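You operate a simulated robot arm through the tools that you are given. There is no shell and no other tool.

Carry out the task below with a simulated robot arm. There is one attempt and no reset: what you move stays moved.

Task
Press the bubbles out of the film on the purple panel, wipe the strip, then slide both into their sleeves.
Fine: panel and strip lie in the tracks; wipe with the purple block and put it back. What is to be rubbed or washed off counts as gone when no trace of it is left.

The check looks at the end state, three seconds after you hand in, the way a careful person would. Anything else that was tipped, shoved, dropped, spilled or broken makes it a failure.

Robot
A 6-joint arm with a two-finger gripper, fixed in place. Base frame: the origin is on the floor under the middle of its stand, x ahead of it, y to its left, z up. Units: cm, degrees, N and s.
It reaches about 94 cm from its shoulder. Its first joint turns from -166.0 to 166.0 degrees. Payload 2.54 kg.
The tool frame sits at the grasp point between the pads (the TCP): z along the fingers, y along the line on which they close. The tips reach 3 cm beyond it. The gripper opens to 11.6 cm; its body begins 9.5 cm behind the TCP.
Orientation is that of the tool frame in the base frame, as a unit quaternion [w, x, y, z]. With the fingers straight down and closing along the base's y, the tool's x points along the base's -x, its y along +y and its z along -z.

Tools
- The arm moves only by the tool step_arm. Its argument "increments" is a list of rows, each an object of numbers (a shift or turn left out is 0, a gripper value left out holds the last): "claw": the opening in per cent of the stroke, from 0 (shut) to 100 (fully open); "x", "y", "z": the shift along the base's x, y, z in cm; "wx", "wy", "wz": the turn, a rotation vector about the base's x, y, z in rad. In form: [{"claw": .., "x": .., "y": .., "z": .., "wx": .., "wy": .., "wz": ..}, ...]. A call has 1 to 20 rows; each row shifts and turns the commanded pose from where the row before left it. Rows are played at 5 a second. More than 5 cm and 8.6 degrees between two rows, or a gripper value outside its range, and nothing of the call is played. Where a pose cannot be reached the arm comes as near as it can. A force on the tool above 60 N (or 10 N above the force at the start of the call, whichever is more), or a blocked arm, ends the call early, and 0.2 s more pass. Each finger travels about 7.2 cm/s and halts on what it meets, pressing with about 43 N; the grip force reading is that of the motor and also rises with nothing between the fingers. The clock runs only during rows and for 0.2 s after the last one: add rows that do not move to give the fingers time. It gives the time, the measured TCP pose, the force on the tool (base axes), the opening and the grip force at its end, in the units of the frame above (readings bear some noise), with the torque about the TCP (base axes, N m) and any sound that the robot's microphone picked up.
- Cameras (640 x 400 px; columns grow to the right, rows downward): "scene" is fixed at [20.94, 51.41, 138.03]; the picture's right is [0.06, -1.00, 0.00], its down [-0.90, -0.05, -0.42] and it looks along [0.42, 0.03, -0.91] (base axes); focal length 240 px, centre (320, 200). "wrist" rides on the gripper at [6.9, -1.5, -12.2] in the tool frame; the picture's right is [0.21, 0.98, 0.00], its down [-0.83, 0.18, -0.53] and it looks along [-0.52, 0.11, 0.85] (tool axes); focal length 251 px, centre (320, 200).
- capture(camera): a new picture of that camera. The clock stands still meanwhile.
- pixel_to_xyz(camera, pixels): for up to 12 pixels [column, row] of the newest picture of that camera ("zoom" is the newest enlarged one), the place [x, y, z] in the base frame of the surface seen there, good to about 0.3 cm, but the place of the scene camera against the robot may be out by one fixed shift of up to 2.5 cm in any direction. The clock stands still meanwhile.
- enlarge(camera, box): a new picture of the part [left, top, right, bottom] of that camera's present view, enlarged. The clock stands still meanwhile.
- job_done(): hands the job in; it is judged then, once.

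Leave the gripper open and the arm clear of the work at the hand-in unless told otherwise.

The tools are called as a command line: name --argument value ..., lists and objects as JSON in quotes. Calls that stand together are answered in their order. step_arm: Moves the arm, as the interface text tells. Its arguments: {"type":"object","properties":{"increments":{"type":"array","items":{"type":"object","properties":{"claw":{"type":"number"},"x":{"type":"number"},"y":{"type":"number"},"z":{"type":"number"},"wx":{"type":"number"},"wy":{"type":"number"},"wz":{"type":"number"}}}}},"required":["increments"]} The other tools are called the same way: capture (camera) takes a picture; pixel_to_xyz (camera, pixels) gives the place of the surface under pixels of a picture; enlarge (camera, box) takes an enlarged picture of a part of a camera's view; job_done () hands the job in.

At the start:

```text
clock: 0.0
ee_pos: [31.53, 31.63, 110.32]
tcp_rot: [0.0, 0.0, 1.0, 0.0]
contact_force: [-0.1, 0.0, -0.1]
moment: [0.0, -0.03, 0.01]
finger_gap: 11.62
finger_force: 0.1
```

scene: 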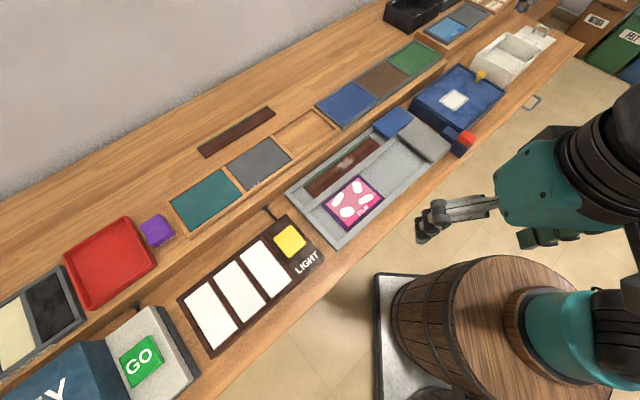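
wrist: 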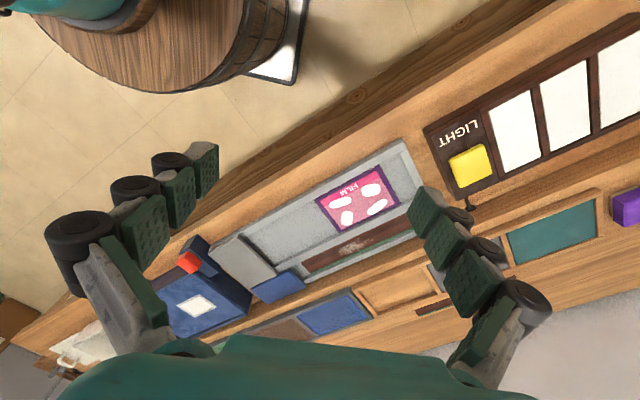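

I see a grey tray with a brown strip (smudged) and a purple panel with white bubbles, two sleeves (blue and grey) at the right end, and a purple block near (157,230). I'll take closer looks first.

enlarge --camera "scene" --box '[270, 90, 480, 260]'

enlarge --camera "scene" --box '[120, 120, 340, 290]'

enlarge --camera "wrist" --box '[200, 120, 440, 300]'

```text
2.35 times, centred on (375, 175) of scene
```

zoom: 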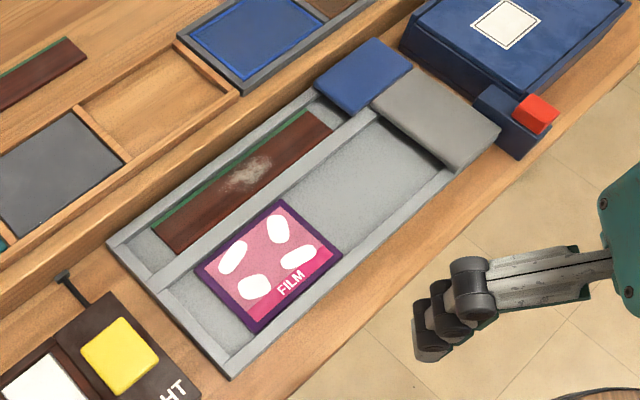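

```text
2.35 times, centred on (230, 205) of scene
```

zoom: 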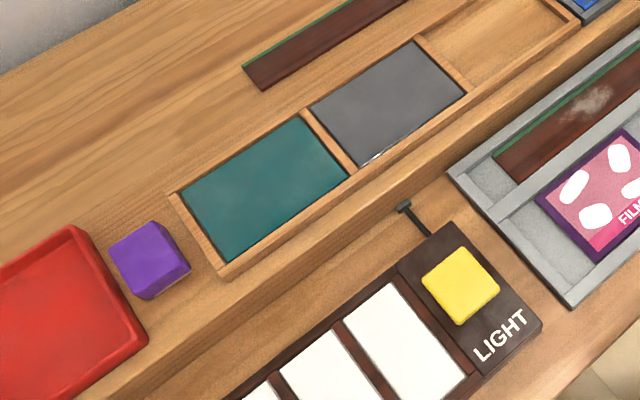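

```text
2.22 times, centred on (320, 210) of wrist
```

zoom: 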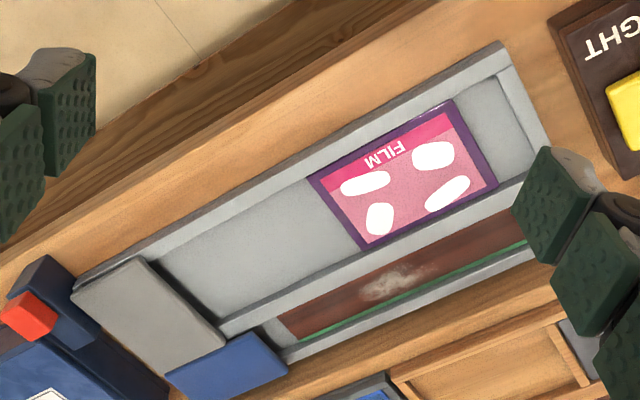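

Next I'll measure places of the tray, panel, strip, sleeves and block in both cameras, so that I can compare the scene camera's offset against the wrist camera.

capture --camera "scene"

capture --camera "wrist"

pixel_to_xyz --camera "scene" --pixels '[[358, 177], [384, 195], [350, 231], [324, 205], [359, 203], [373, 142], [308, 189], [157, 228], [393, 123], [425, 140], [334, 240], [289, 191]]'

pixel_to_xyz --camera "wrist" --pixels '[[369, 167], [385, 204], [336, 230], [316, 199], [352, 200], [280, 288], [243, 258], [625, 207], [470, 165], [404, 145], [350, 246], [320, 260]]'

```text
taken
```

scene: 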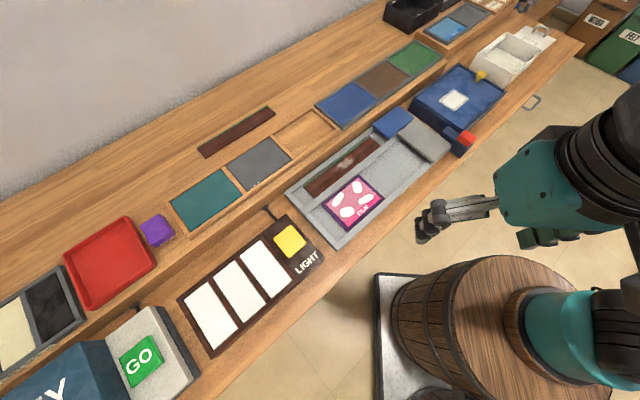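

```text
taken
```

wrist: 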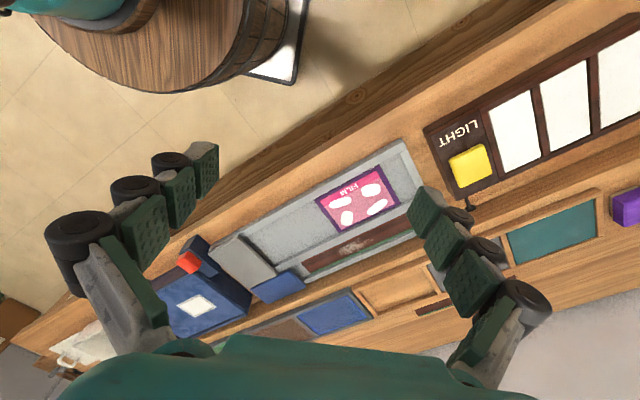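

```text
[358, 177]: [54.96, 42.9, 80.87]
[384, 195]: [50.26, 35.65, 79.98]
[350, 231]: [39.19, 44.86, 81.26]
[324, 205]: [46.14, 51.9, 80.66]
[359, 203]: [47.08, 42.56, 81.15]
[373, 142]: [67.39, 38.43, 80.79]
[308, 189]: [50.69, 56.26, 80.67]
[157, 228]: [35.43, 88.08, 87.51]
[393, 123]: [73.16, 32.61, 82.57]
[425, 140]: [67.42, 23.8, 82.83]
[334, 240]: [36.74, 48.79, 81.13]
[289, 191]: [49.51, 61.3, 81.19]
```

```text
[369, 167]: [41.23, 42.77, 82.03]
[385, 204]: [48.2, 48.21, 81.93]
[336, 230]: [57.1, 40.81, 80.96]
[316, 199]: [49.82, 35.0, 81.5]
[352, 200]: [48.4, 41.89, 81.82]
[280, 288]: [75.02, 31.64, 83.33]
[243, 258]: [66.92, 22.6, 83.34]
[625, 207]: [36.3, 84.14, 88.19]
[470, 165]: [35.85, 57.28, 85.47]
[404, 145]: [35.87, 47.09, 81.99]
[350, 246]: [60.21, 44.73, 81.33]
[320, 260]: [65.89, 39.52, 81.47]
```

Wrist camera gives the panel at about (49, 41.7, 82), running along roughly (0.76, -0.65). The scene camera appears shifted 1–2 cm. I'll turn the gripper by about 49° so it lines up with the tracks and move over the tray at safe height to look closer.

step_arm --increments '[{"x": 1, "y": 0.5, "wz": 0.1425, "claw": 0}, {"x": 1, "y": 0.5, "wz": 0.1425}, {"x": 1, "y": 0.5, "wz": 0.1425}, {"x": 1, "y": 0.5, "wz": 0.1425}, {"x": 1, "y": 0.5, "wz": 0.1425}, {"x": 1, "y": 0.5, "wz": 0.1425}, {}]'

capture --camera "wrist"

capture --camera "scene"

```text
clock: 1.6
ee_pos: [37.63, 34.64, 110.37]
tcp_rot: [0.0, -0.414, 0.91, 0.0]
contact_force: [1.3, 0.5, 0.0]
moment: [0.02, -0.01, -0.02]
finger_gap: 0.0
finger_force: 28.6
```

```text
taken
```

wrist: 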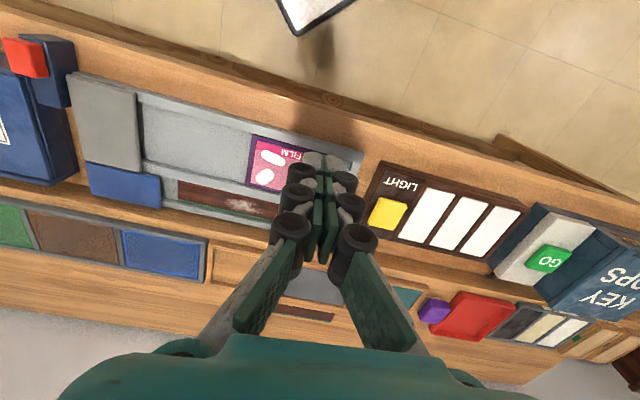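

```text
taken
```

scene: 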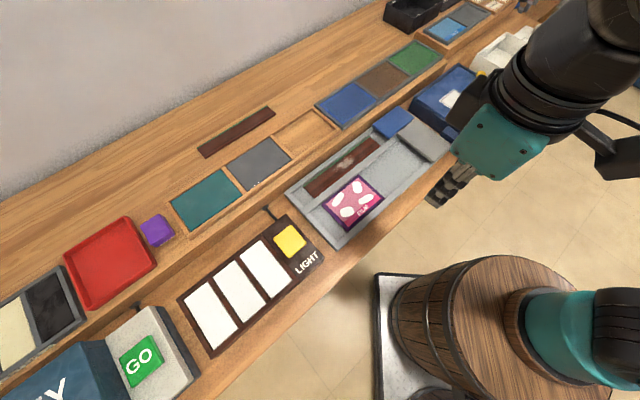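

The view is aligned with the tray now. I'll measure tray, panel, strip, sleeves and block from this wrist picture.

pixel_to_xyz --camera "wrist" --pixels '[[80, 72], [360, 148], [135, 90], [68, 110], [137, 172], [88, 163], [180, 182], [272, 215], [177, 205], [252, 135], [243, 186], [434, 305]]'

enlarge --camera "wrist" --box '[50, 60, 380, 260]'

enlarge --camera "wrist" --box '[370, 240, 530, 340]'

```text
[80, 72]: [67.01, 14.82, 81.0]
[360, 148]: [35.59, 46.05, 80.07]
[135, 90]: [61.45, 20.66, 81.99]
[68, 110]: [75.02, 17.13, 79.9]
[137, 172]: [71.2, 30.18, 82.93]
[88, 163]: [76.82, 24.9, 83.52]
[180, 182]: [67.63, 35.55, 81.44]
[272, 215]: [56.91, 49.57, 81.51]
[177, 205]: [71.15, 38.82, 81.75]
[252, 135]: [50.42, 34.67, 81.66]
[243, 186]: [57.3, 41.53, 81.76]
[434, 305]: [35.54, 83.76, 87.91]
```

```text
1.94 times, centred on (215, 160) of wrist
```

zoom: 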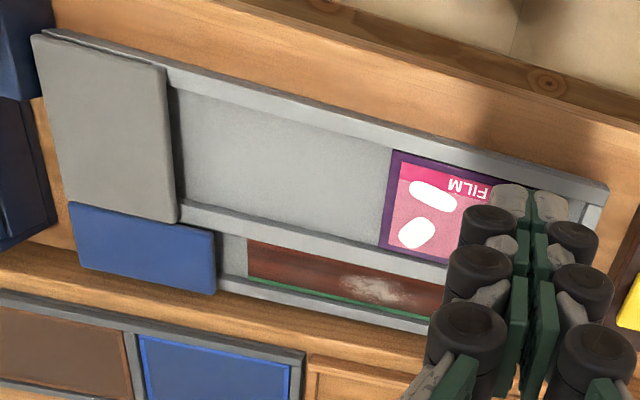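

```text
4.00 times, centred on (450, 290) of wrist
```

zoom: 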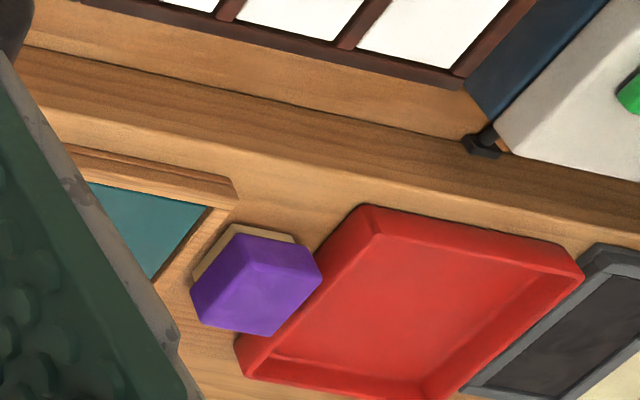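

The tracks run along about (0.707, -0.707). I'll trim yaw to 45° and move over the panel at z≈100 for a closer view of bubbles.

step_arm --increments '[{"x": 3, "y": 2, "z": -2, "wz": -0.07}, {"x": 3, "y": 2, "z": -2}, {"x": 3, "y": 2, "z": -2}, {"x": 3, "y": 2, "z": -2}, {"z": -2}, {}]'

capture --camera "wrist"

enlarge --camera "wrist" --box '[220, 30, 420, 155]'

```text
clock: 3.0
ee_pos: [49.45, 42.47, 100.39]
tcp_rot: [0.0, -0.382, 0.924, 0.0]
contact_force: [0.3, 0.6, 1.9]
moment: [0.0, -0.02, 0.0]
finger_gap: 0.0
finger_force: 28.9
```

```text
taken
```

wrist: 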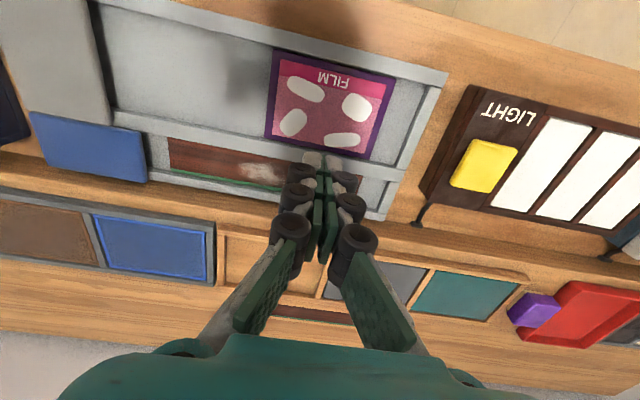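

```text
3.20 times, centred on (320, 92) of wrist
```

zoom: 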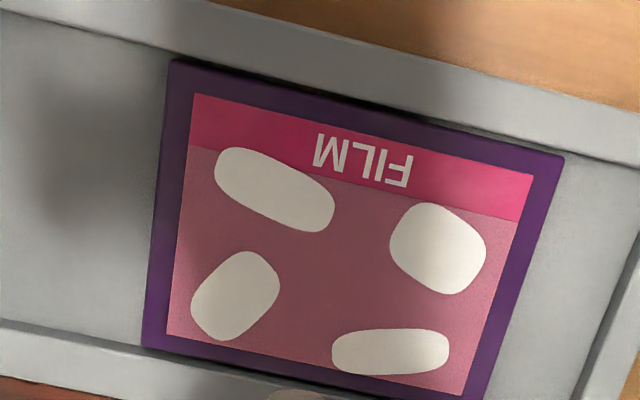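

Clear view of 4 bubbles. I'll get their places, panel corners and track rails from the zoom picture and the wrist picture.

pixel_to_xyz --camera "zoom" --pixels '[[275, 190], [438, 249], [236, 295], [391, 351], [172, 65], [562, 160], [480, 396], [146, 345], [60, 30], [60, 180], [40, 340], [600, 270]]'

pixel_to_xyz --camera "wrist" --pixels '[[105, 8], [105, 118], [35, 115], [145, 132], [146, 180], [170, 140], [170, 168], [60, 40], [205, 140], [205, 180], [435, 80], [390, 175]]'

```text
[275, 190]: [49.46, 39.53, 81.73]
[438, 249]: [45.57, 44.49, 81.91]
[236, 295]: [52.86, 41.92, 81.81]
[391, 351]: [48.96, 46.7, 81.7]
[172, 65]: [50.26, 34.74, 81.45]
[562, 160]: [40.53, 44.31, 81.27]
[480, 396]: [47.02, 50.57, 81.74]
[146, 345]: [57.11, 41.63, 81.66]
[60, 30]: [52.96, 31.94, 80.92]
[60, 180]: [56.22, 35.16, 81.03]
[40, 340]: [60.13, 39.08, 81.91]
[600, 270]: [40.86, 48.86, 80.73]
```

```text
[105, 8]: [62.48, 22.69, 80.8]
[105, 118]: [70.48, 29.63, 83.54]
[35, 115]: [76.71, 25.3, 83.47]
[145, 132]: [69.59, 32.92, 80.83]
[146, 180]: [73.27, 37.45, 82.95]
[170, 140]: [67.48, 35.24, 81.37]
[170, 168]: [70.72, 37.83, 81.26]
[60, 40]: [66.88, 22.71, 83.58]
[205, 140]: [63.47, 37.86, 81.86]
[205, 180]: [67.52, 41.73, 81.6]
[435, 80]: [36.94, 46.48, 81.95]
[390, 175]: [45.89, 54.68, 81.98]
```

Bubbles at A(49.5,39.5), B(45.6,44.5), C(52.9,41.9), D(49.0,46.7), top about z 81.7; tips should touch at TCP z≈84.7. I'll go over bubble A and lower to z≈86.

step_arm --increments '[{"y": -1.5, "z": -4}, {"y": -1.44, "z": -4}, {"z": -4}, {"z": -1.5}, {"z": -0.7}, {}]'

capture --camera "wrist"

capture --camera "scene"

```text
clock: 4.4
ee_pos: [49.56, 39.72, 86.03]
tcp_rot: [0.001, -0.382, 0.924, 0.0]
contact_force: [-0.5, 0.2, -0.8]
moment: [-0.03, -0.02, -0.01]
finger_gap: 0.0
finger_force: 29.1
```

```text
taken
```

wrist: 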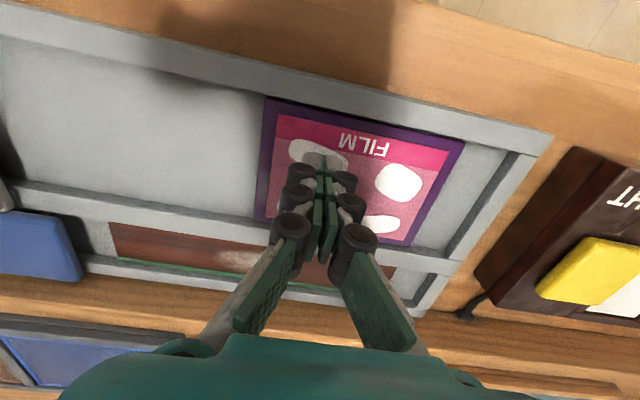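

```text
taken
```

scene: 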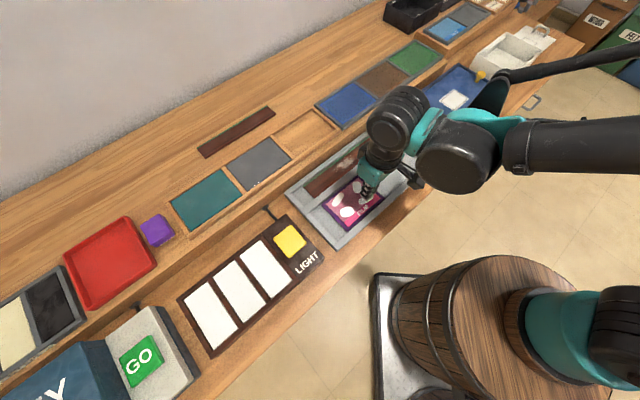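

Tips are just above bubble A. I lower in small steps watching the force.

step_arm --increments '[{"z": -0.3}, {"z": -0.3}, {"z": -0.3}, {"z": -0.2}, {"z": -0.1}]'

```text
clock: 5.6
ee_pos: [49.53, 39.68, 84.91]
tcp_rot: [-0.001, -0.381, 0.924, 0.0]
contact_force: [0.3, 1.1, 0.8]
moment: [0.01, -0.01, 0.03]
finger_gap: 0.0
finger_force: 28.5
```

No contact yet at z 84.9. I lower further by 0.1 cm steps.

step_arm --increments '[{"z": -0.1}, {"z": -0.1}, {"z": -0.1}]'

```text
clock: 6.4
ee_pos: [49.57, 39.72, 84.57]
tcp_rot: [0.0, -0.382, 0.924, 0.0]
contact_force: [-0.2, -0.1, -0.2]
moment: [0.03, 0.04, 0.0]
finger_gap: 0.0
finger_force: 28.4
```

step_arm --increments '[{"z": -0.1}, {"z": -0.1}]'

enlarge --camera "wrist" --box '[220, 80, 480, 260]'

```text
clock: 7.0
ee_pos: [49.49, 39.8, 84.33]
tcp_rot: [0.0, -0.382, 0.924, 0.001]
contact_force: [1.0, 0.3, 14.3]
moment: [0.01, -0.03, 0.01]
finger_gap: 0.61
finger_force: 28.3
```

```text
2.22 times, centred on (350, 170) of wrist
```

zoom: 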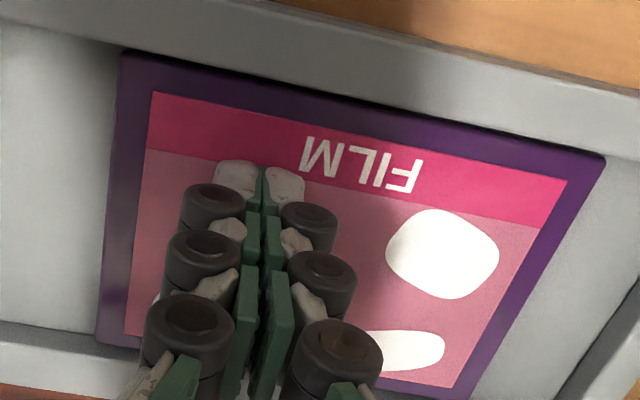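

Contact with 14 N; the white of bubble A is no longer visible around the tips. I'll lift a bit and move over B, then look.

step_arm --increments '[{"z": 0.5}, {"z": 1.0}, {"x": -2.0, "y": 2.4}, {"x": -2.0, "y": 2.4}, {}]'

enlarge --camera "wrist" --box '[160, 60, 440, 260]'

```text
clock: 8.2
ee_pos: [45.53, 44.56, 85.73]
tcp_rot: [0.001, -0.382, 0.924, 0.0]
contact_force: [0.0, 0.3, 0.5]
moment: [-0.05, 0.01, -0.01]
finger_gap: 0.02
finger_force: 28.5
```

```text
2.00 times, centred on (300, 160) of wrist
```

zoom: 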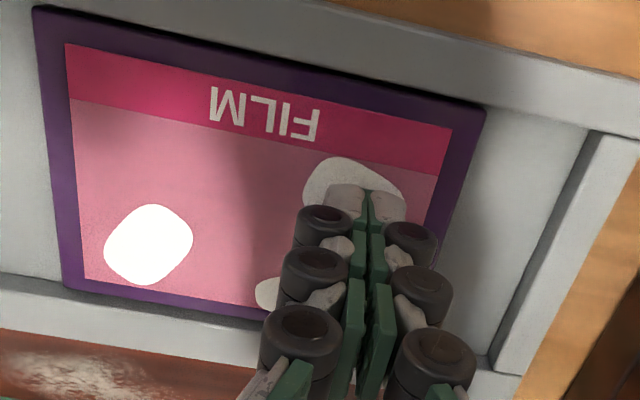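

Bubble A is gone. The tips are over bubble B; press it the same way.

step_arm --increments '[{"z": -0.4}, {"z": -0.4}, {"z": -0.3}, {"z": -0.1}, {"z": -0.1}, {"z": -0.1}]'

enlarge --camera "wrist" --box '[160, 60, 440, 260]'

```text
clock: 9.6
ee_pos: [45.55, 44.6, 84.62]
tcp_rot: [0.0, -0.382, 0.924, 0.0]
contact_force: [-0.3, 0.6, -0.2]
moment: [0.0, -0.01, -0.01]
finger_gap: 0.0
finger_force: 28.5
```

```text
2.00 times, centred on (300, 160) of wrist
```

zoom: 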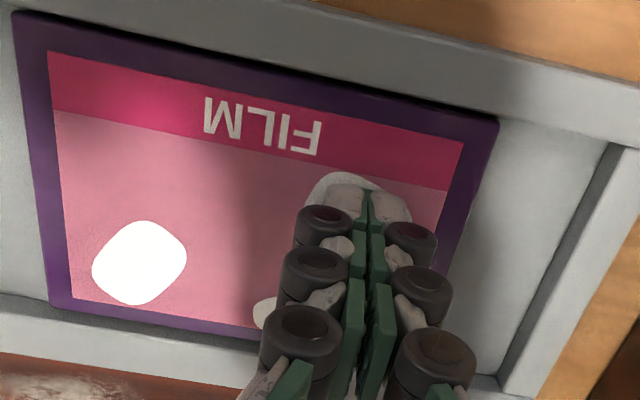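

step_arm --increments '[{"z": -0.1}, {"z": -0.1}]'

enlarge --camera "wrist" --box '[160, 60, 440, 260]'

```text
clock: 10.2
ee_pos: [45.49, 44.5, 84.52]
tcp_rot: [0.001, -0.382, 0.924, 0.0]
contact_force: [3.3, 3.7, 18.9]
moment: [0.13, -0.08, -0.01]
finger_gap: 0.59
finger_force: 28.5
```

```text
2.00 times, centred on (300, 160) of wrist
```

zoom: 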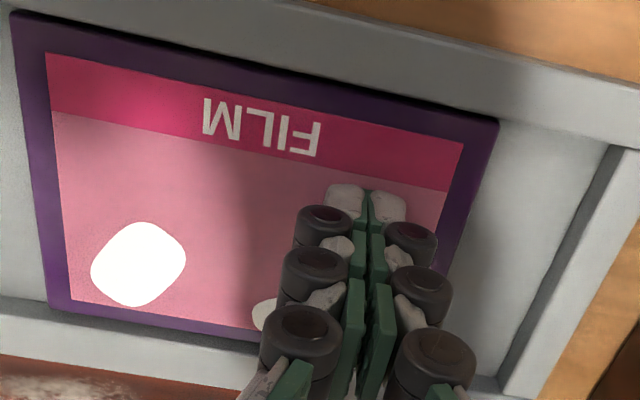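

B is gone (19 N). Lift and move over bubble D at (49.0, 46.7).

step_arm --increments '[{"z": 0.5}, {"z": 0.9}, {"x": 1.75, "y": 1.1}, {"x": 1.7, "y": 1.1}, {}, {"z": -0.4}, {"z": -0.4}, {"z": -0.3}, {}]'

enlarge --camera "wrist" --box '[160, 60, 440, 260]'

```text
clock: 12.2
ee_pos: [49.08, 46.68, 84.62]
tcp_rot: [0.0, -0.382, 0.924, 0.001]
contact_force: [0.3, 0.4, -0.2]
moment: [0.04, 0.0, 0.01]
finger_gap: 0.0
finger_force: 28.8
```

```text
2.00 times, centred on (300, 160) of wrist
```

zoom: 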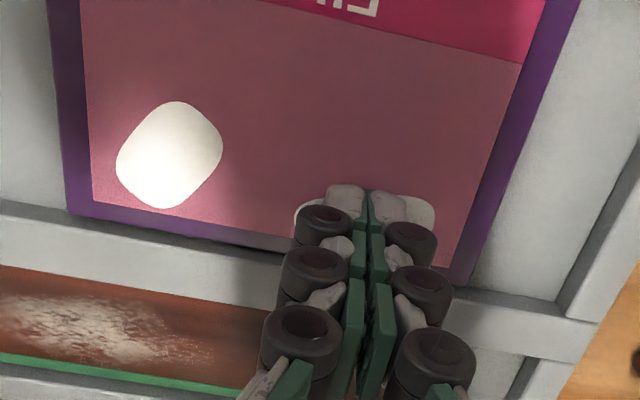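

Tips are centred on bubble D. Press down further.

step_arm --increments '[{"z": -0.1}, {"z": -0.1}, {"z": -0.1}]'

enlarge --camera "wrist" --box '[160, 60, 440, 260]'

```text
clock: 13.0
ee_pos: [49.03, 46.62, 84.47]
tcp_rot: [0.001, -0.381, 0.925, 0.001]
contact_force: [1.9, -2.1, 40.3]
moment: [-0.04, -0.01, 0.0]
finger_gap: 0.6
finger_force: 28.1
```

```text
2.00 times, centred on (300, 160) of wrist
```

zoom: 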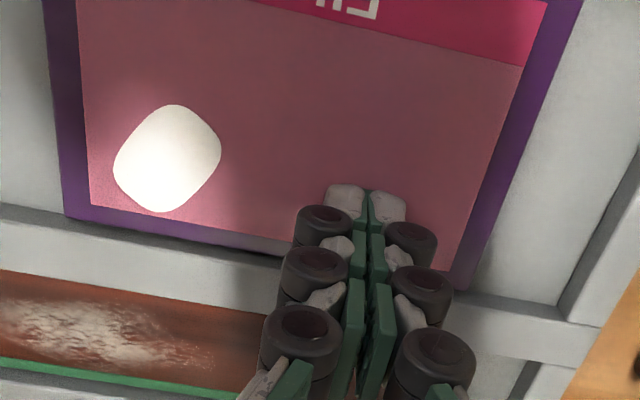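

D is gone (40 N – press softer next). Lift and move over bubble C (52.9, 41.9).

step_arm --increments '[{"z": 0.6}, {"z": 0.9}, {"x": 1.95, "y": -2.35}, {"x": 1.9, "y": -2.4}, {}, {"z": -0.4}, {"z": -0.4}, {"z": -0.3}, {"z": -0.1}, {"z": -0.1}, {}]'

enlarge --camera "wrist" --box '[200, 60, 480, 260]'

```text
clock: 15.4
ee_pos: [52.91, 41.9, 84.53]
tcp_rot: [0.0, -0.381, 0.924, 0.0]
contact_force: [-0.5, 0.0, 0.6]
moment: [0.0, 0.01, 0.0]
finger_gap: 0.01
finger_force: 28.6
```

```text
2.00 times, centred on (340, 160) of wrist
```

zoom: 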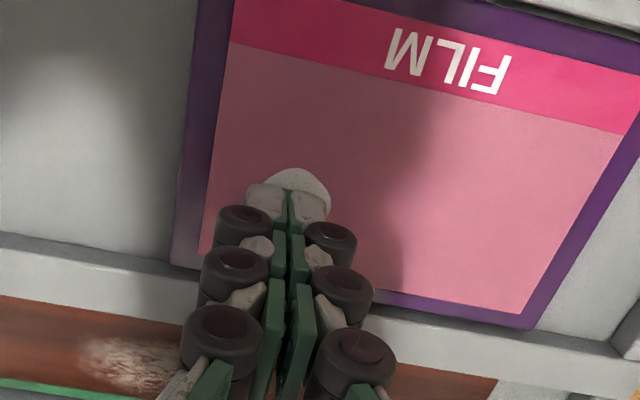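

step_arm --increments '[{"z": -0.1}, {"z": -0.1}]'

enlarge --camera "wrist" --box '[200, 60, 480, 260]'

```text
clock: 16.0
ee_pos: [52.86, 41.92, 84.42]
tcp_rot: [0.0, -0.382, 0.924, 0.001]
contact_force: [1.7, 2.2, 21.6]
moment: [0.04, -0.01, -0.04]
finger_gap: 0.58
finger_force: 29.0
```

```text
2.00 times, centred on (340, 160) of wrist
```

zoom: 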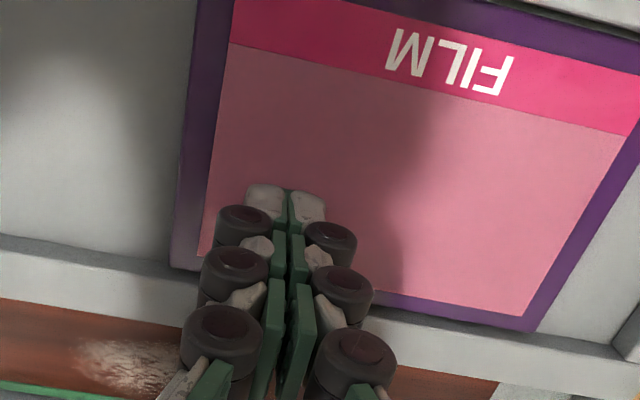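

C is gone too. I lift straight up, then check the panel and look at the strip.

step_arm --increments '[{"z": 1}, {"z": 4}, {"z": 4}, {"z": 4}, {"z": 4}, {}]'

capture --camera "wrist"

enlarge --camera "wrist" --box '[0, 0, 460, 290]'

enlarge --camera "scene" --box '[270, 90, 480, 260]'

```text
clock: 17.4
ee_pos: [52.8, 42.04, 101.42]
tcp_rot: [0.0, -0.382, 0.924, -0.001]
contact_force: [0.1, 0.4, 0.4]
moment: [-0.03, -0.03, -0.01]
finger_gap: 0.0
finger_force: 28.8
```

```text
taken
```

wrist: 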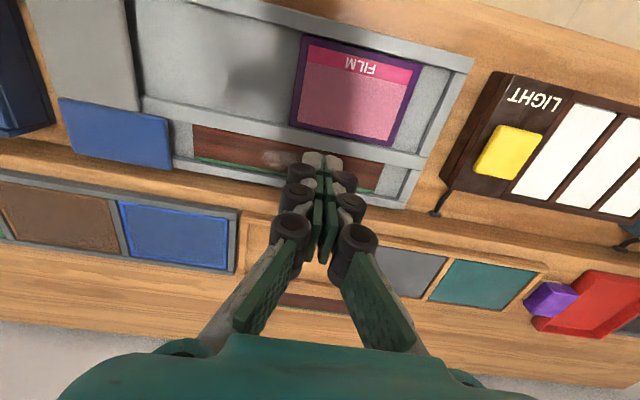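

```text
1.38 times, centred on (230, 145) of wrist
```

zoom: 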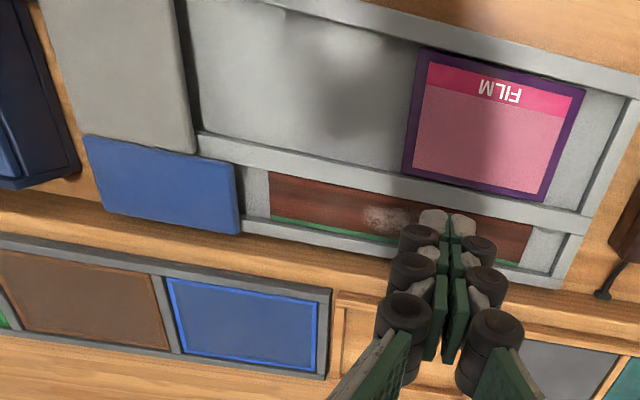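

```text
2.35 times, centred on (375, 175) of scene
```

zoom: 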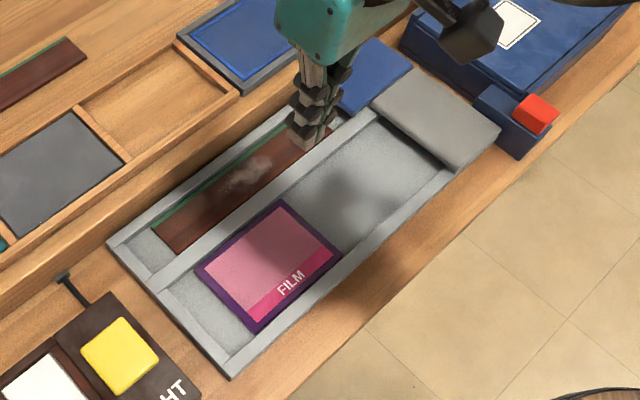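

All four bubbles are gone. Now the purple block near (36, 84, 88). I'll open the gripper and travel high toward it to look closely.

step_arm --increments '[{"z": 2, "claw": 60}, {"x": -2.4, "y": 4}, {"x": -2.4, "y": 4}, {"x": -2.4, "y": 4}, {"x": -2.4, "y": 4}, {"x": -2.4, "y": 4}, {"x": -2.4, "y": 4}, {"x": -2.4, "y": 4}, {"x": -2.4, "y": 4}, {}]'

capture --camera "wrist"

capture --camera "scene"

```text
clock: 19.6
ee_pos: [33.55, 74.01, 103.56]
tcp_rot: [-0.001, -0.382, 0.924, 0.0]
contact_force: [-0.4, -0.1, -0.2]
moment: [0.01, 0.0, -0.01]
finger_gap: 6.96
finger_force: 0.1
```

```text
taken
```

wrist: 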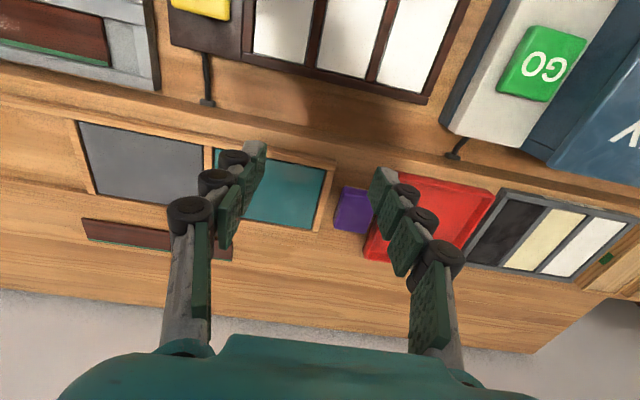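

```text
taken
```

scene: 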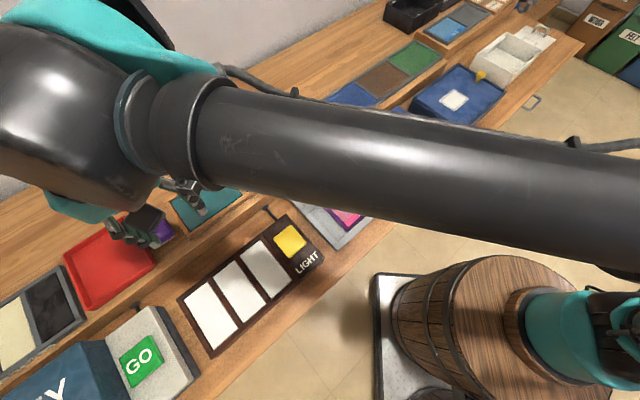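

The block is at about (352,208). I'll enlarge there.

enlarge --camera "wrist" --box '[270, 145, 470, 270]'

pixel_to_xyz --camera "wrist" --pixels '[[352, 200], [352, 210], [345, 190], [338, 228], [360, 232], [382, 230], [368, 255], [330, 215], [325, 245], [300, 180], [400, 250], [260, 240]]'

```text
3.20 times, centred on (370, 208) of wrist
```

zoom: 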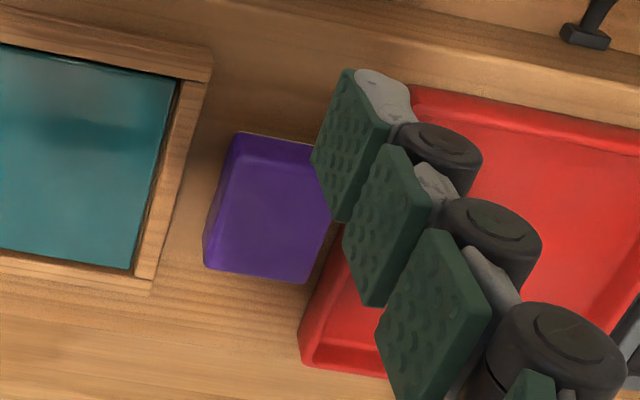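

```text
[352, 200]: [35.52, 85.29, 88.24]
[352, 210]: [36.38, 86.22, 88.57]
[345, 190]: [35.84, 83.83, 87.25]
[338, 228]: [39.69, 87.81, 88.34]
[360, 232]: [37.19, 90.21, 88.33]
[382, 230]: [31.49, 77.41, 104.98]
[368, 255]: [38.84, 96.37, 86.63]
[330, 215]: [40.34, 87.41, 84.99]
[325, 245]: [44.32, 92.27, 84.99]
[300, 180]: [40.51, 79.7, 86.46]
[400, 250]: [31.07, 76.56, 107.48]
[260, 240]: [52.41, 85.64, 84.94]
```

Shelf height is 85, block top 88.3. Free space lies on the near and far sides of the block (along the bench's cross direction), while left/right are the wooden frame and the red tray. I'll turn the gripper −90° so that it closes along the bench's cross direction, staying high.

step_arm --increments '[{"wz": -0.1428}, {"wz": -0.1428}, {"wz": -0.1428}, {"wz": -0.1428}, {"wz": -0.1428}, {"wz": -0.1428}, {"wz": -0.1428}, {"wz": -0.1428}, {"wz": -0.1428}, {"wz": -0.1428}, {"wz": -0.1428}, {}]'

capture --camera "wrist"

capture --camera "scene"

```text
clock: 22.2
ee_pos: [33.54, 74.0, 103.4]
tcp_rot: [0.0, 0.383, 0.924, 0.0]
contact_force: [0.6, -0.1, 0.3]
moment: [0.02, -0.04, 0.02]
finger_gap: 6.96
finger_force: 0.0
```

```text
taken
```

wrist: 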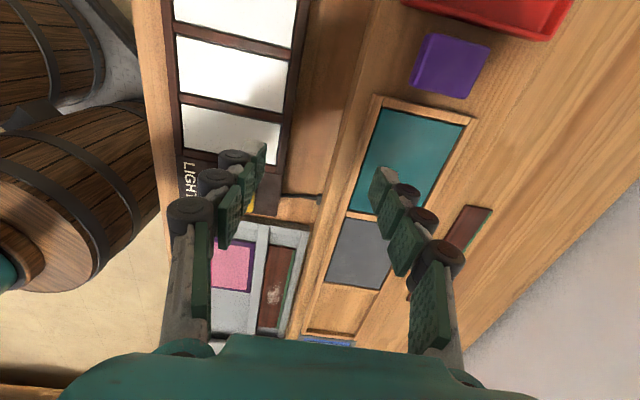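

```text
taken
```

scene: 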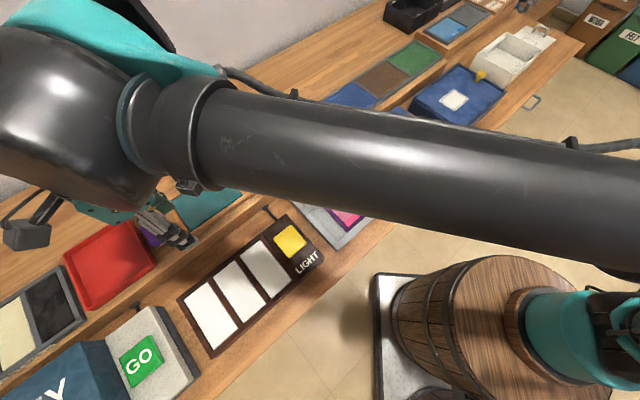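

Now the block is in clear view at about (451,66). I'll enlarge and measure its top corners.

enlarge --camera "wrist" --box '[370, 0, 560, 120]'

```text
3.33 times, centred on (465, 60) of wrist
```

zoom: 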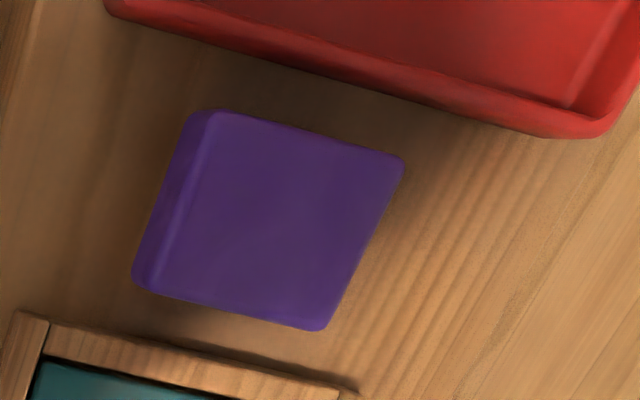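

pixel_to_xyz --camera "zoom" --pixels '[[212, 120], [398, 165], [315, 325], [160, 285], [275, 220], [250, 60], [440, 115], [55, 330], [345, 390], [100, 200], [450, 250], [140, 285]]'

```text
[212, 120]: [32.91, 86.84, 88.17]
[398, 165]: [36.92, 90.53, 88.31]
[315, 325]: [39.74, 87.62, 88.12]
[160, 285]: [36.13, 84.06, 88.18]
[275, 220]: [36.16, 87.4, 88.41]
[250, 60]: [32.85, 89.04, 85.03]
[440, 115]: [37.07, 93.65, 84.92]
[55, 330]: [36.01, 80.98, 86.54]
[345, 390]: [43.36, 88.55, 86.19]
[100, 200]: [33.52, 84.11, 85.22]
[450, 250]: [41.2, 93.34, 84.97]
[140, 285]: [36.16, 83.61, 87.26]
```

Block centre ≈ (36.4, 87.3), 5.5 cm across the bench, 4 cm along it, 3.3 tall. I'll open a bit more and move over it, checking whether the arm can actually reach this spot with fingers down.

step_arm --increments '[{"x": 0.7, "y": 3.3, "claw": 80}, {"x": 0.7, "y": 3.3}, {"x": 0.7, "y": 3.3}, {"x": 0.76, "y": 3.36}, {}, {}]'

capture --camera "wrist"

```text
clock: 23.6
ee_pos: [35.23, 81.67, 103.27]
tcp_rot: [0.001, 0.383, 0.924, -0.001]
contact_force: [-0.4, 0.2, -0.5]
moment: [0.02, 0.0, 0.02]
finger_gap: 9.28
finger_force: 0.1
out of reach, approached as far as the arm can: row 3, 4
```

```text
taken
```

wrist: 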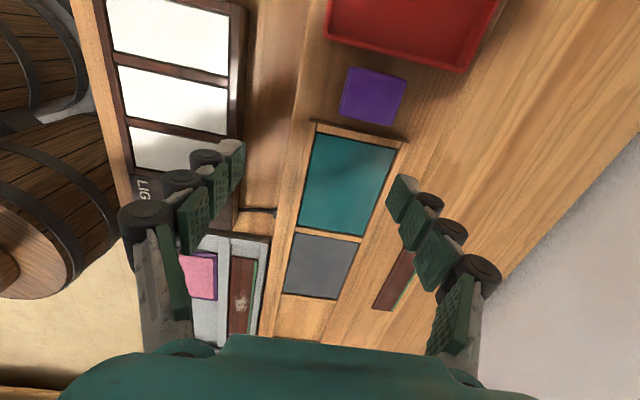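

The arm stopped at (35.2, 81.7): out of reach at this height. I'll lower here to z≈93 (tips at 90, above everything nearby at ≤88.3) to see if the reach is larger lower down.

step_arm --increments '[{"x": -1.2, "y": -5.6}, {"z": -3}, {"z": -3}, {}]'

```text
refused: row 1 steps farther than a row can; nothing moved
```

step_arm --increments '[{"x": -0.6, "y": -2.8}, {"x": -0.6, "y": -2.8}, {}]'

```text
clock: 24.4
ee_pos: [34.03, 75.97, 103.2]
tcp_rot: [0.0, 0.384, 0.923, 0.0]
contact_force: [-0.4, -0.6, -0.2]
moment: [0.02, 0.01, -0.02]
finger_gap: 9.3
finger_force: 0.0
```

The command follows the reached pose. Now lower to z≈94 and then try outward again.

step_arm --increments '[{"z": -3}, {"z": -3}, {"z": -3.2}, {"x": 0.6, "y": 2.8}, {"x": 0.6, "y": 2.8}, {"x": 0.6, "y": 2.8}, {"x": 0.6, "y": 2.9}, {}]'

capture --camera "wrist"

```text
clock: 26.2
ee_pos: [36.05, 85.31, 93.07]
tcp_rot: [-0.001, 0.384, 0.923, 0.0]
contact_force: [0.1, -0.3, 0.7]
moment: [-0.02, 0.0, -0.02]
finger_gap: 9.29
finger_force: 0.1
out of reach, approached as far as the arm can: row 7
```

```text
taken
```

wrist: 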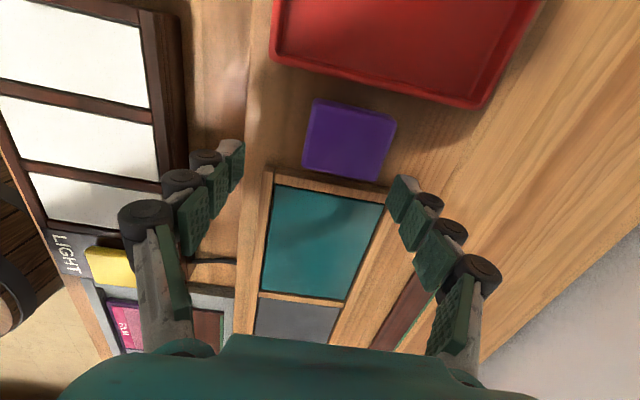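

At z 93 it reaches (36.05, 85.3); lower it will reach ~93.9 cm radius, nearly the block centre (94.5). Let me re-measure the block from here before descending.

enlarge --camera "wrist" --box '[240, 60, 480, 210]'

pixel_to_xyz --camera "wrist" --pixels '[[315, 104], [393, 121], [376, 178], [307, 166], [350, 140], [230, 180], [280, 60], [480, 105], [400, 240], [255, 150]]'

```text
2.67 times, centred on (360, 135) of wrist
```

zoom: 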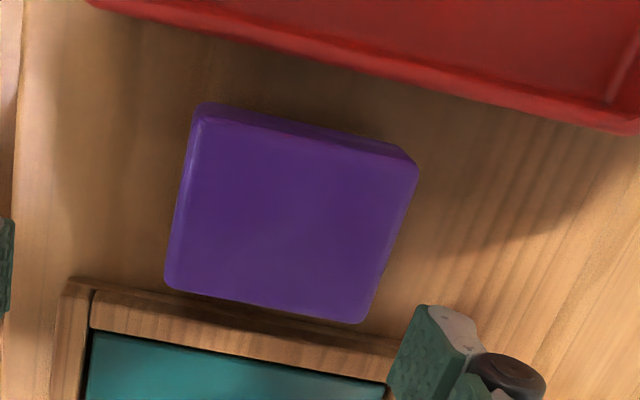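

```text
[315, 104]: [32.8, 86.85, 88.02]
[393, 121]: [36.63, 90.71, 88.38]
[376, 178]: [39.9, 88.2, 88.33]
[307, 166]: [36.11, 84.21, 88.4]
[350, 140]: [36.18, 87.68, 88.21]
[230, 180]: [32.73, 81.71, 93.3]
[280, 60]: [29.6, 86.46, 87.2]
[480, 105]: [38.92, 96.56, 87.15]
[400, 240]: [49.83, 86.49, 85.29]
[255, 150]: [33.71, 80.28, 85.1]
```

Block centre (36.36, 87.49). I'll open fully, tilt the fingers about 7° (about the closing axis, so pads stay parallel to the block's faces) to gain reach, then go over the block.

step_arm --increments '[{"claw": 100}, {"wx": 0.085, "wy": 0.085}, {"x": 0.1, "y": 0.7}, {"x": 0.1, "y": 0.7}, {"x": 0.1, "y": 0.7}, {}]'

capture --camera "wrist"

```text
clock: 27.6
ee_pos: [36.34, 87.06, 93.08]
tcp_rot: [-0.056, 0.382, 0.922, 0.025]
contact_force: [-0.1, 0.1, 0.1]
moment: [0.05, -0.01, -0.01]
finger_gap: 11.59
finger_force: 0.1
```

```text
taken
```

wrist: 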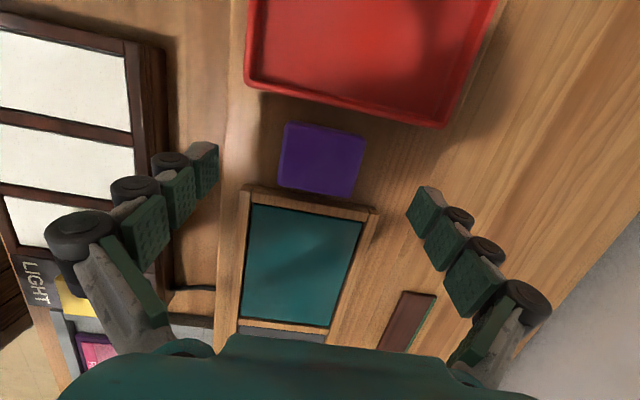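

Reach is fine now. I descend to z≈90 and check the fingers' clearance at both sides of the block.

step_arm --increments '[{"x": 0.1, "y": 0.3, "z": -1.5}, {"z": -1.5}, {}]'

capture --camera "wrist"

capture --camera "scene"

```text
clock: 28.4
ee_pos: [36.25, 87.1, 90.87]
tcp_rot: [-0.055, 0.381, 0.923, 0.023]
contact_force: [0.5, 0.5, 0.1]
moment: [-0.02, 0.03, 0.0]
finger_gap: 11.57
finger_force: 0.2
out of reach, approached as far as the arm can: row 1
```

```text
taken
```

wrist: 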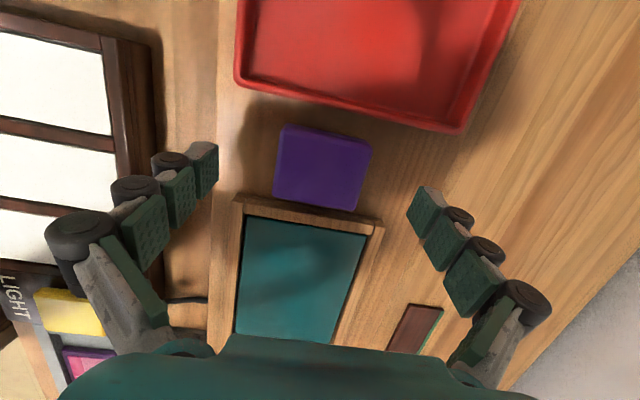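

```text
taken
```

scene: 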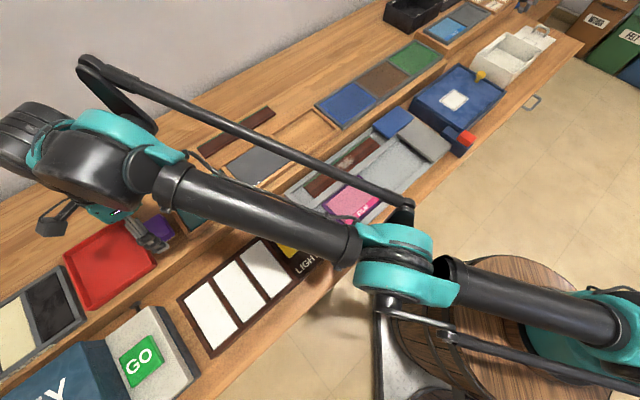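

Both fingers are clear of the block. Descend to z≈88.7 (tips ≈85.7).

step_arm --increments '[{"z": -1.0}, {"x": 0.1, "y": 0.1, "z": -0.8}, {"x": 0.08, "y": 0.1, "z": -0.4}, {}]'

capture --camera "wrist"

```text
clock: 29.4
ee_pos: [36.58, 87.42, 88.55]
tcp_rot: [-0.055, 0.382, 0.922, 0.022]
contact_force: [-0.5, 0.4, -0.5]
moment: [-0.03, 0.01, -0.01]
finger_gap: 11.58
finger_force: 0.1
```

```text
taken
```

wrist: 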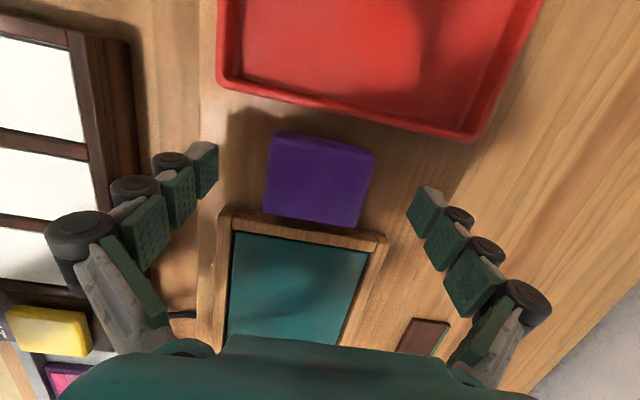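

The block lies midway between the fingers. I close the gripper on it in stages.

step_arm --increments '[{"claw": 70}, {"claw": 55}, {"claw": 55}, {"claw": 45}, {"claw": 40}, {"claw": 35}, {}, {}]'

capture --camera "wrist"

```text
clock: 31.2
ee_pos: [36.53, 87.46, 88.62]
tcp_rot: [-0.055, 0.383, 0.922, 0.022]
contact_force: [-0.3, 1.2, 6.5]
moment: [0.06, 0.02, 0.0]
finger_gap: 5.87
finger_force: 42.9
```

```text
taken
```

wrist: 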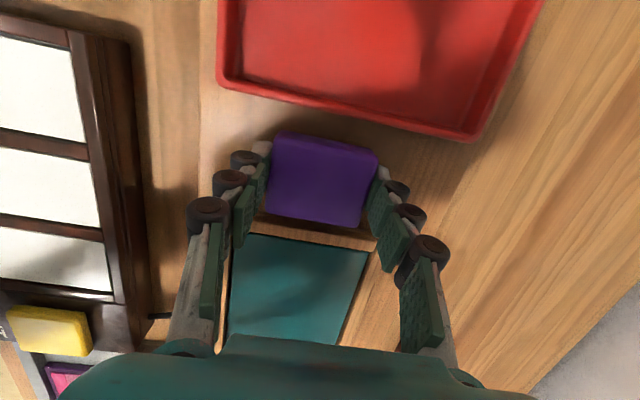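

The block is held (gap 5.87, 43 N). Return pose to remember: TCP (36.53, 87.46, 88.62). I lift it, moving slightly inward to stay in reach.

step_arm --increments '[{"z": 0.5}, {"z": 1.0, "x": -0.2, "y": -0.5}, {"z": 1.5, "x": -0.3, "y": -0.8}, {"z": 2, "x": -0.4, "y": -1}, {"z": 2, "x": -0.4, "y": -1}, {"z": 2, "x": -0.4, "y": -1}, {}]'

capture --camera "wrist"

capture --camera "scene"

```text
clock: 32.8
ee_pos: [34.81, 83.16, 97.54]
tcp_rot: [-0.056, 0.382, 0.922, 0.023]
contact_force: [-0.1, -0.7, -1.2]
moment: [0.01, 0.03, 0.0]
finger_gap: 5.85
finger_force: 42.8
```

```text
taken
```

wrist: 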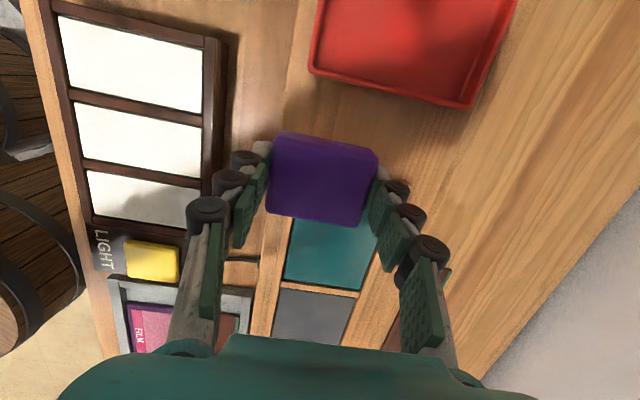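

```text
taken
```

scene: 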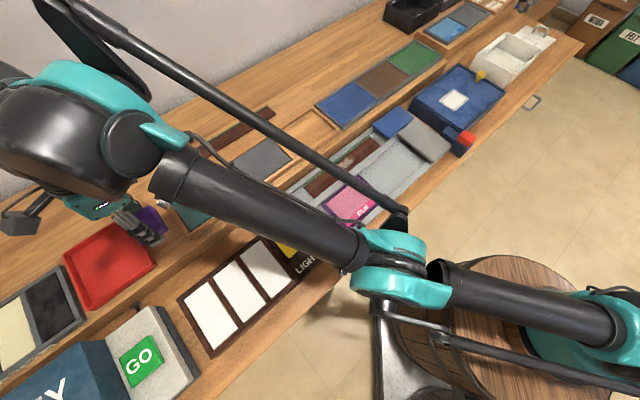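

The block is held firmly; its underside is about 3.6 cm below the TCP. Now I travel at height over the strip to look at it and measure heights of strip and rails.

step_arm --increments '[{"z": 3}, {"x": 2.7, "y": -4}, {"x": 2.7, "y": -4}, {"x": 2.7, "y": -4}, {"x": 2.7, "y": -4}, {"x": 2.7, "y": -4}, {"x": 2.7, "y": -4}, {"x": 2.7, "y": -4}, {"x": 2.7, "y": -4}, {"x": 2.7, "y": -4}, {"x": 2.7, "y": -4}, {}]'

capture --camera "wrist"

capture --camera "scene"

```text
clock: 35.4
ee_pos: [66.72, 53.02, 109.38]
tcp_rot: [-0.055, 0.383, 0.922, 0.022]
contact_force: [0.4, 0.1, -1.4]
moment: [-0.03, -0.01, 0.05]
finger_gap: 5.86
finger_force: 43.3
out of reach, approached as far as the arm can: row 2, 3, 4, 5, 6, 7, 8, 9, 10, 11
```

```text
taken
```

wrist: 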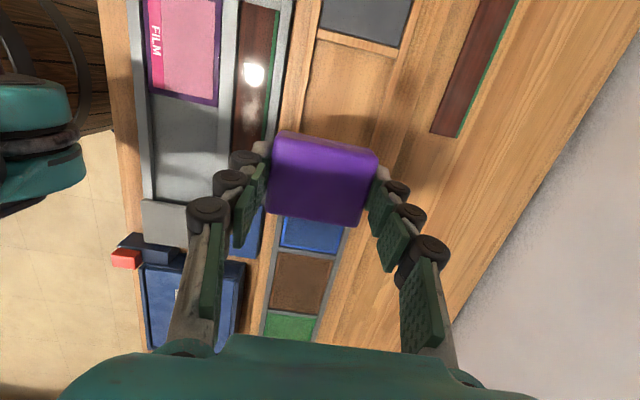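

```text
taken
```

scene: 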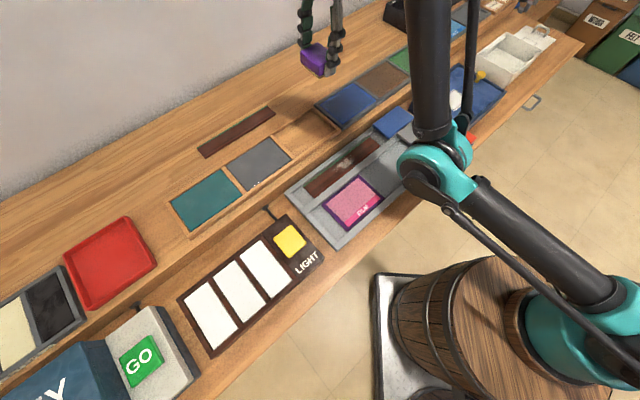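

The arm slid along its reach limit but ended clear at (66.7, 53.0, 109.4). The strip is visible at (255,75). I enlarge and measure strip and rails.

enlarge --camera "wrist" --box '[140, 0, 330, 120]'

```text
3.33 times, centred on (235, 60) of wrist
```

zoom: 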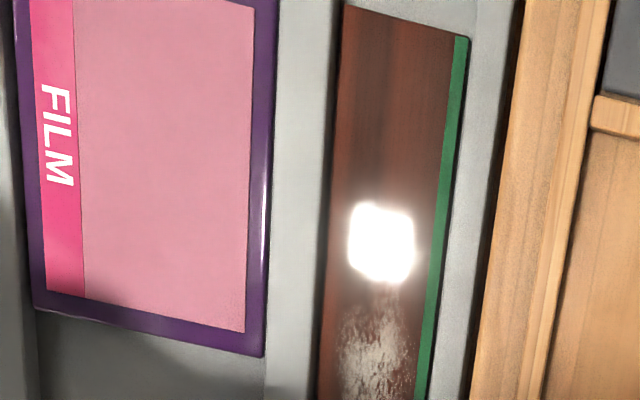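

pixel_to_xyz --camera "zoom" --pixels '[[350, 12], [462, 45], [345, 120], [400, 120], [448, 120], [300, 120], [485, 120], [340, 350], [380, 350], [425, 350], [290, 300], [460, 300]]'

pixel_to_xyz --camera "wrist" --pixels '[[250, 110], [252, 130], [240, 140], [262, 120], [225, 130], [275, 110], [180, 150], [150, 150], [255, 100], [245, 80], [235, 110], [200, 60]]'

```text
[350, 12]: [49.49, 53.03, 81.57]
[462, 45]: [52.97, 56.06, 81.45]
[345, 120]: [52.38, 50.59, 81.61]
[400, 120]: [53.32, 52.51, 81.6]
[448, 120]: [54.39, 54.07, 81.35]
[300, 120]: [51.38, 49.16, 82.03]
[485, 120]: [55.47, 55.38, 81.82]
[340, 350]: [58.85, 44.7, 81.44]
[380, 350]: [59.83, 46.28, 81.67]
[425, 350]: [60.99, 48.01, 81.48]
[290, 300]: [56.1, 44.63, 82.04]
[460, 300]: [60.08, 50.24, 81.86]
```

```text
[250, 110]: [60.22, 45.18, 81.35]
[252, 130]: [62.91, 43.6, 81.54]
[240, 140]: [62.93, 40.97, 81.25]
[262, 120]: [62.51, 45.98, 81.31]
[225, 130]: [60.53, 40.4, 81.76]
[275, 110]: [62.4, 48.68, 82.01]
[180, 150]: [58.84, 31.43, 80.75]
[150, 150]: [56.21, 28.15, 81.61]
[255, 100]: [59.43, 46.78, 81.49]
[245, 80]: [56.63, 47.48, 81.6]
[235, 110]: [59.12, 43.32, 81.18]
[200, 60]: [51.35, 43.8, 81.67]
```

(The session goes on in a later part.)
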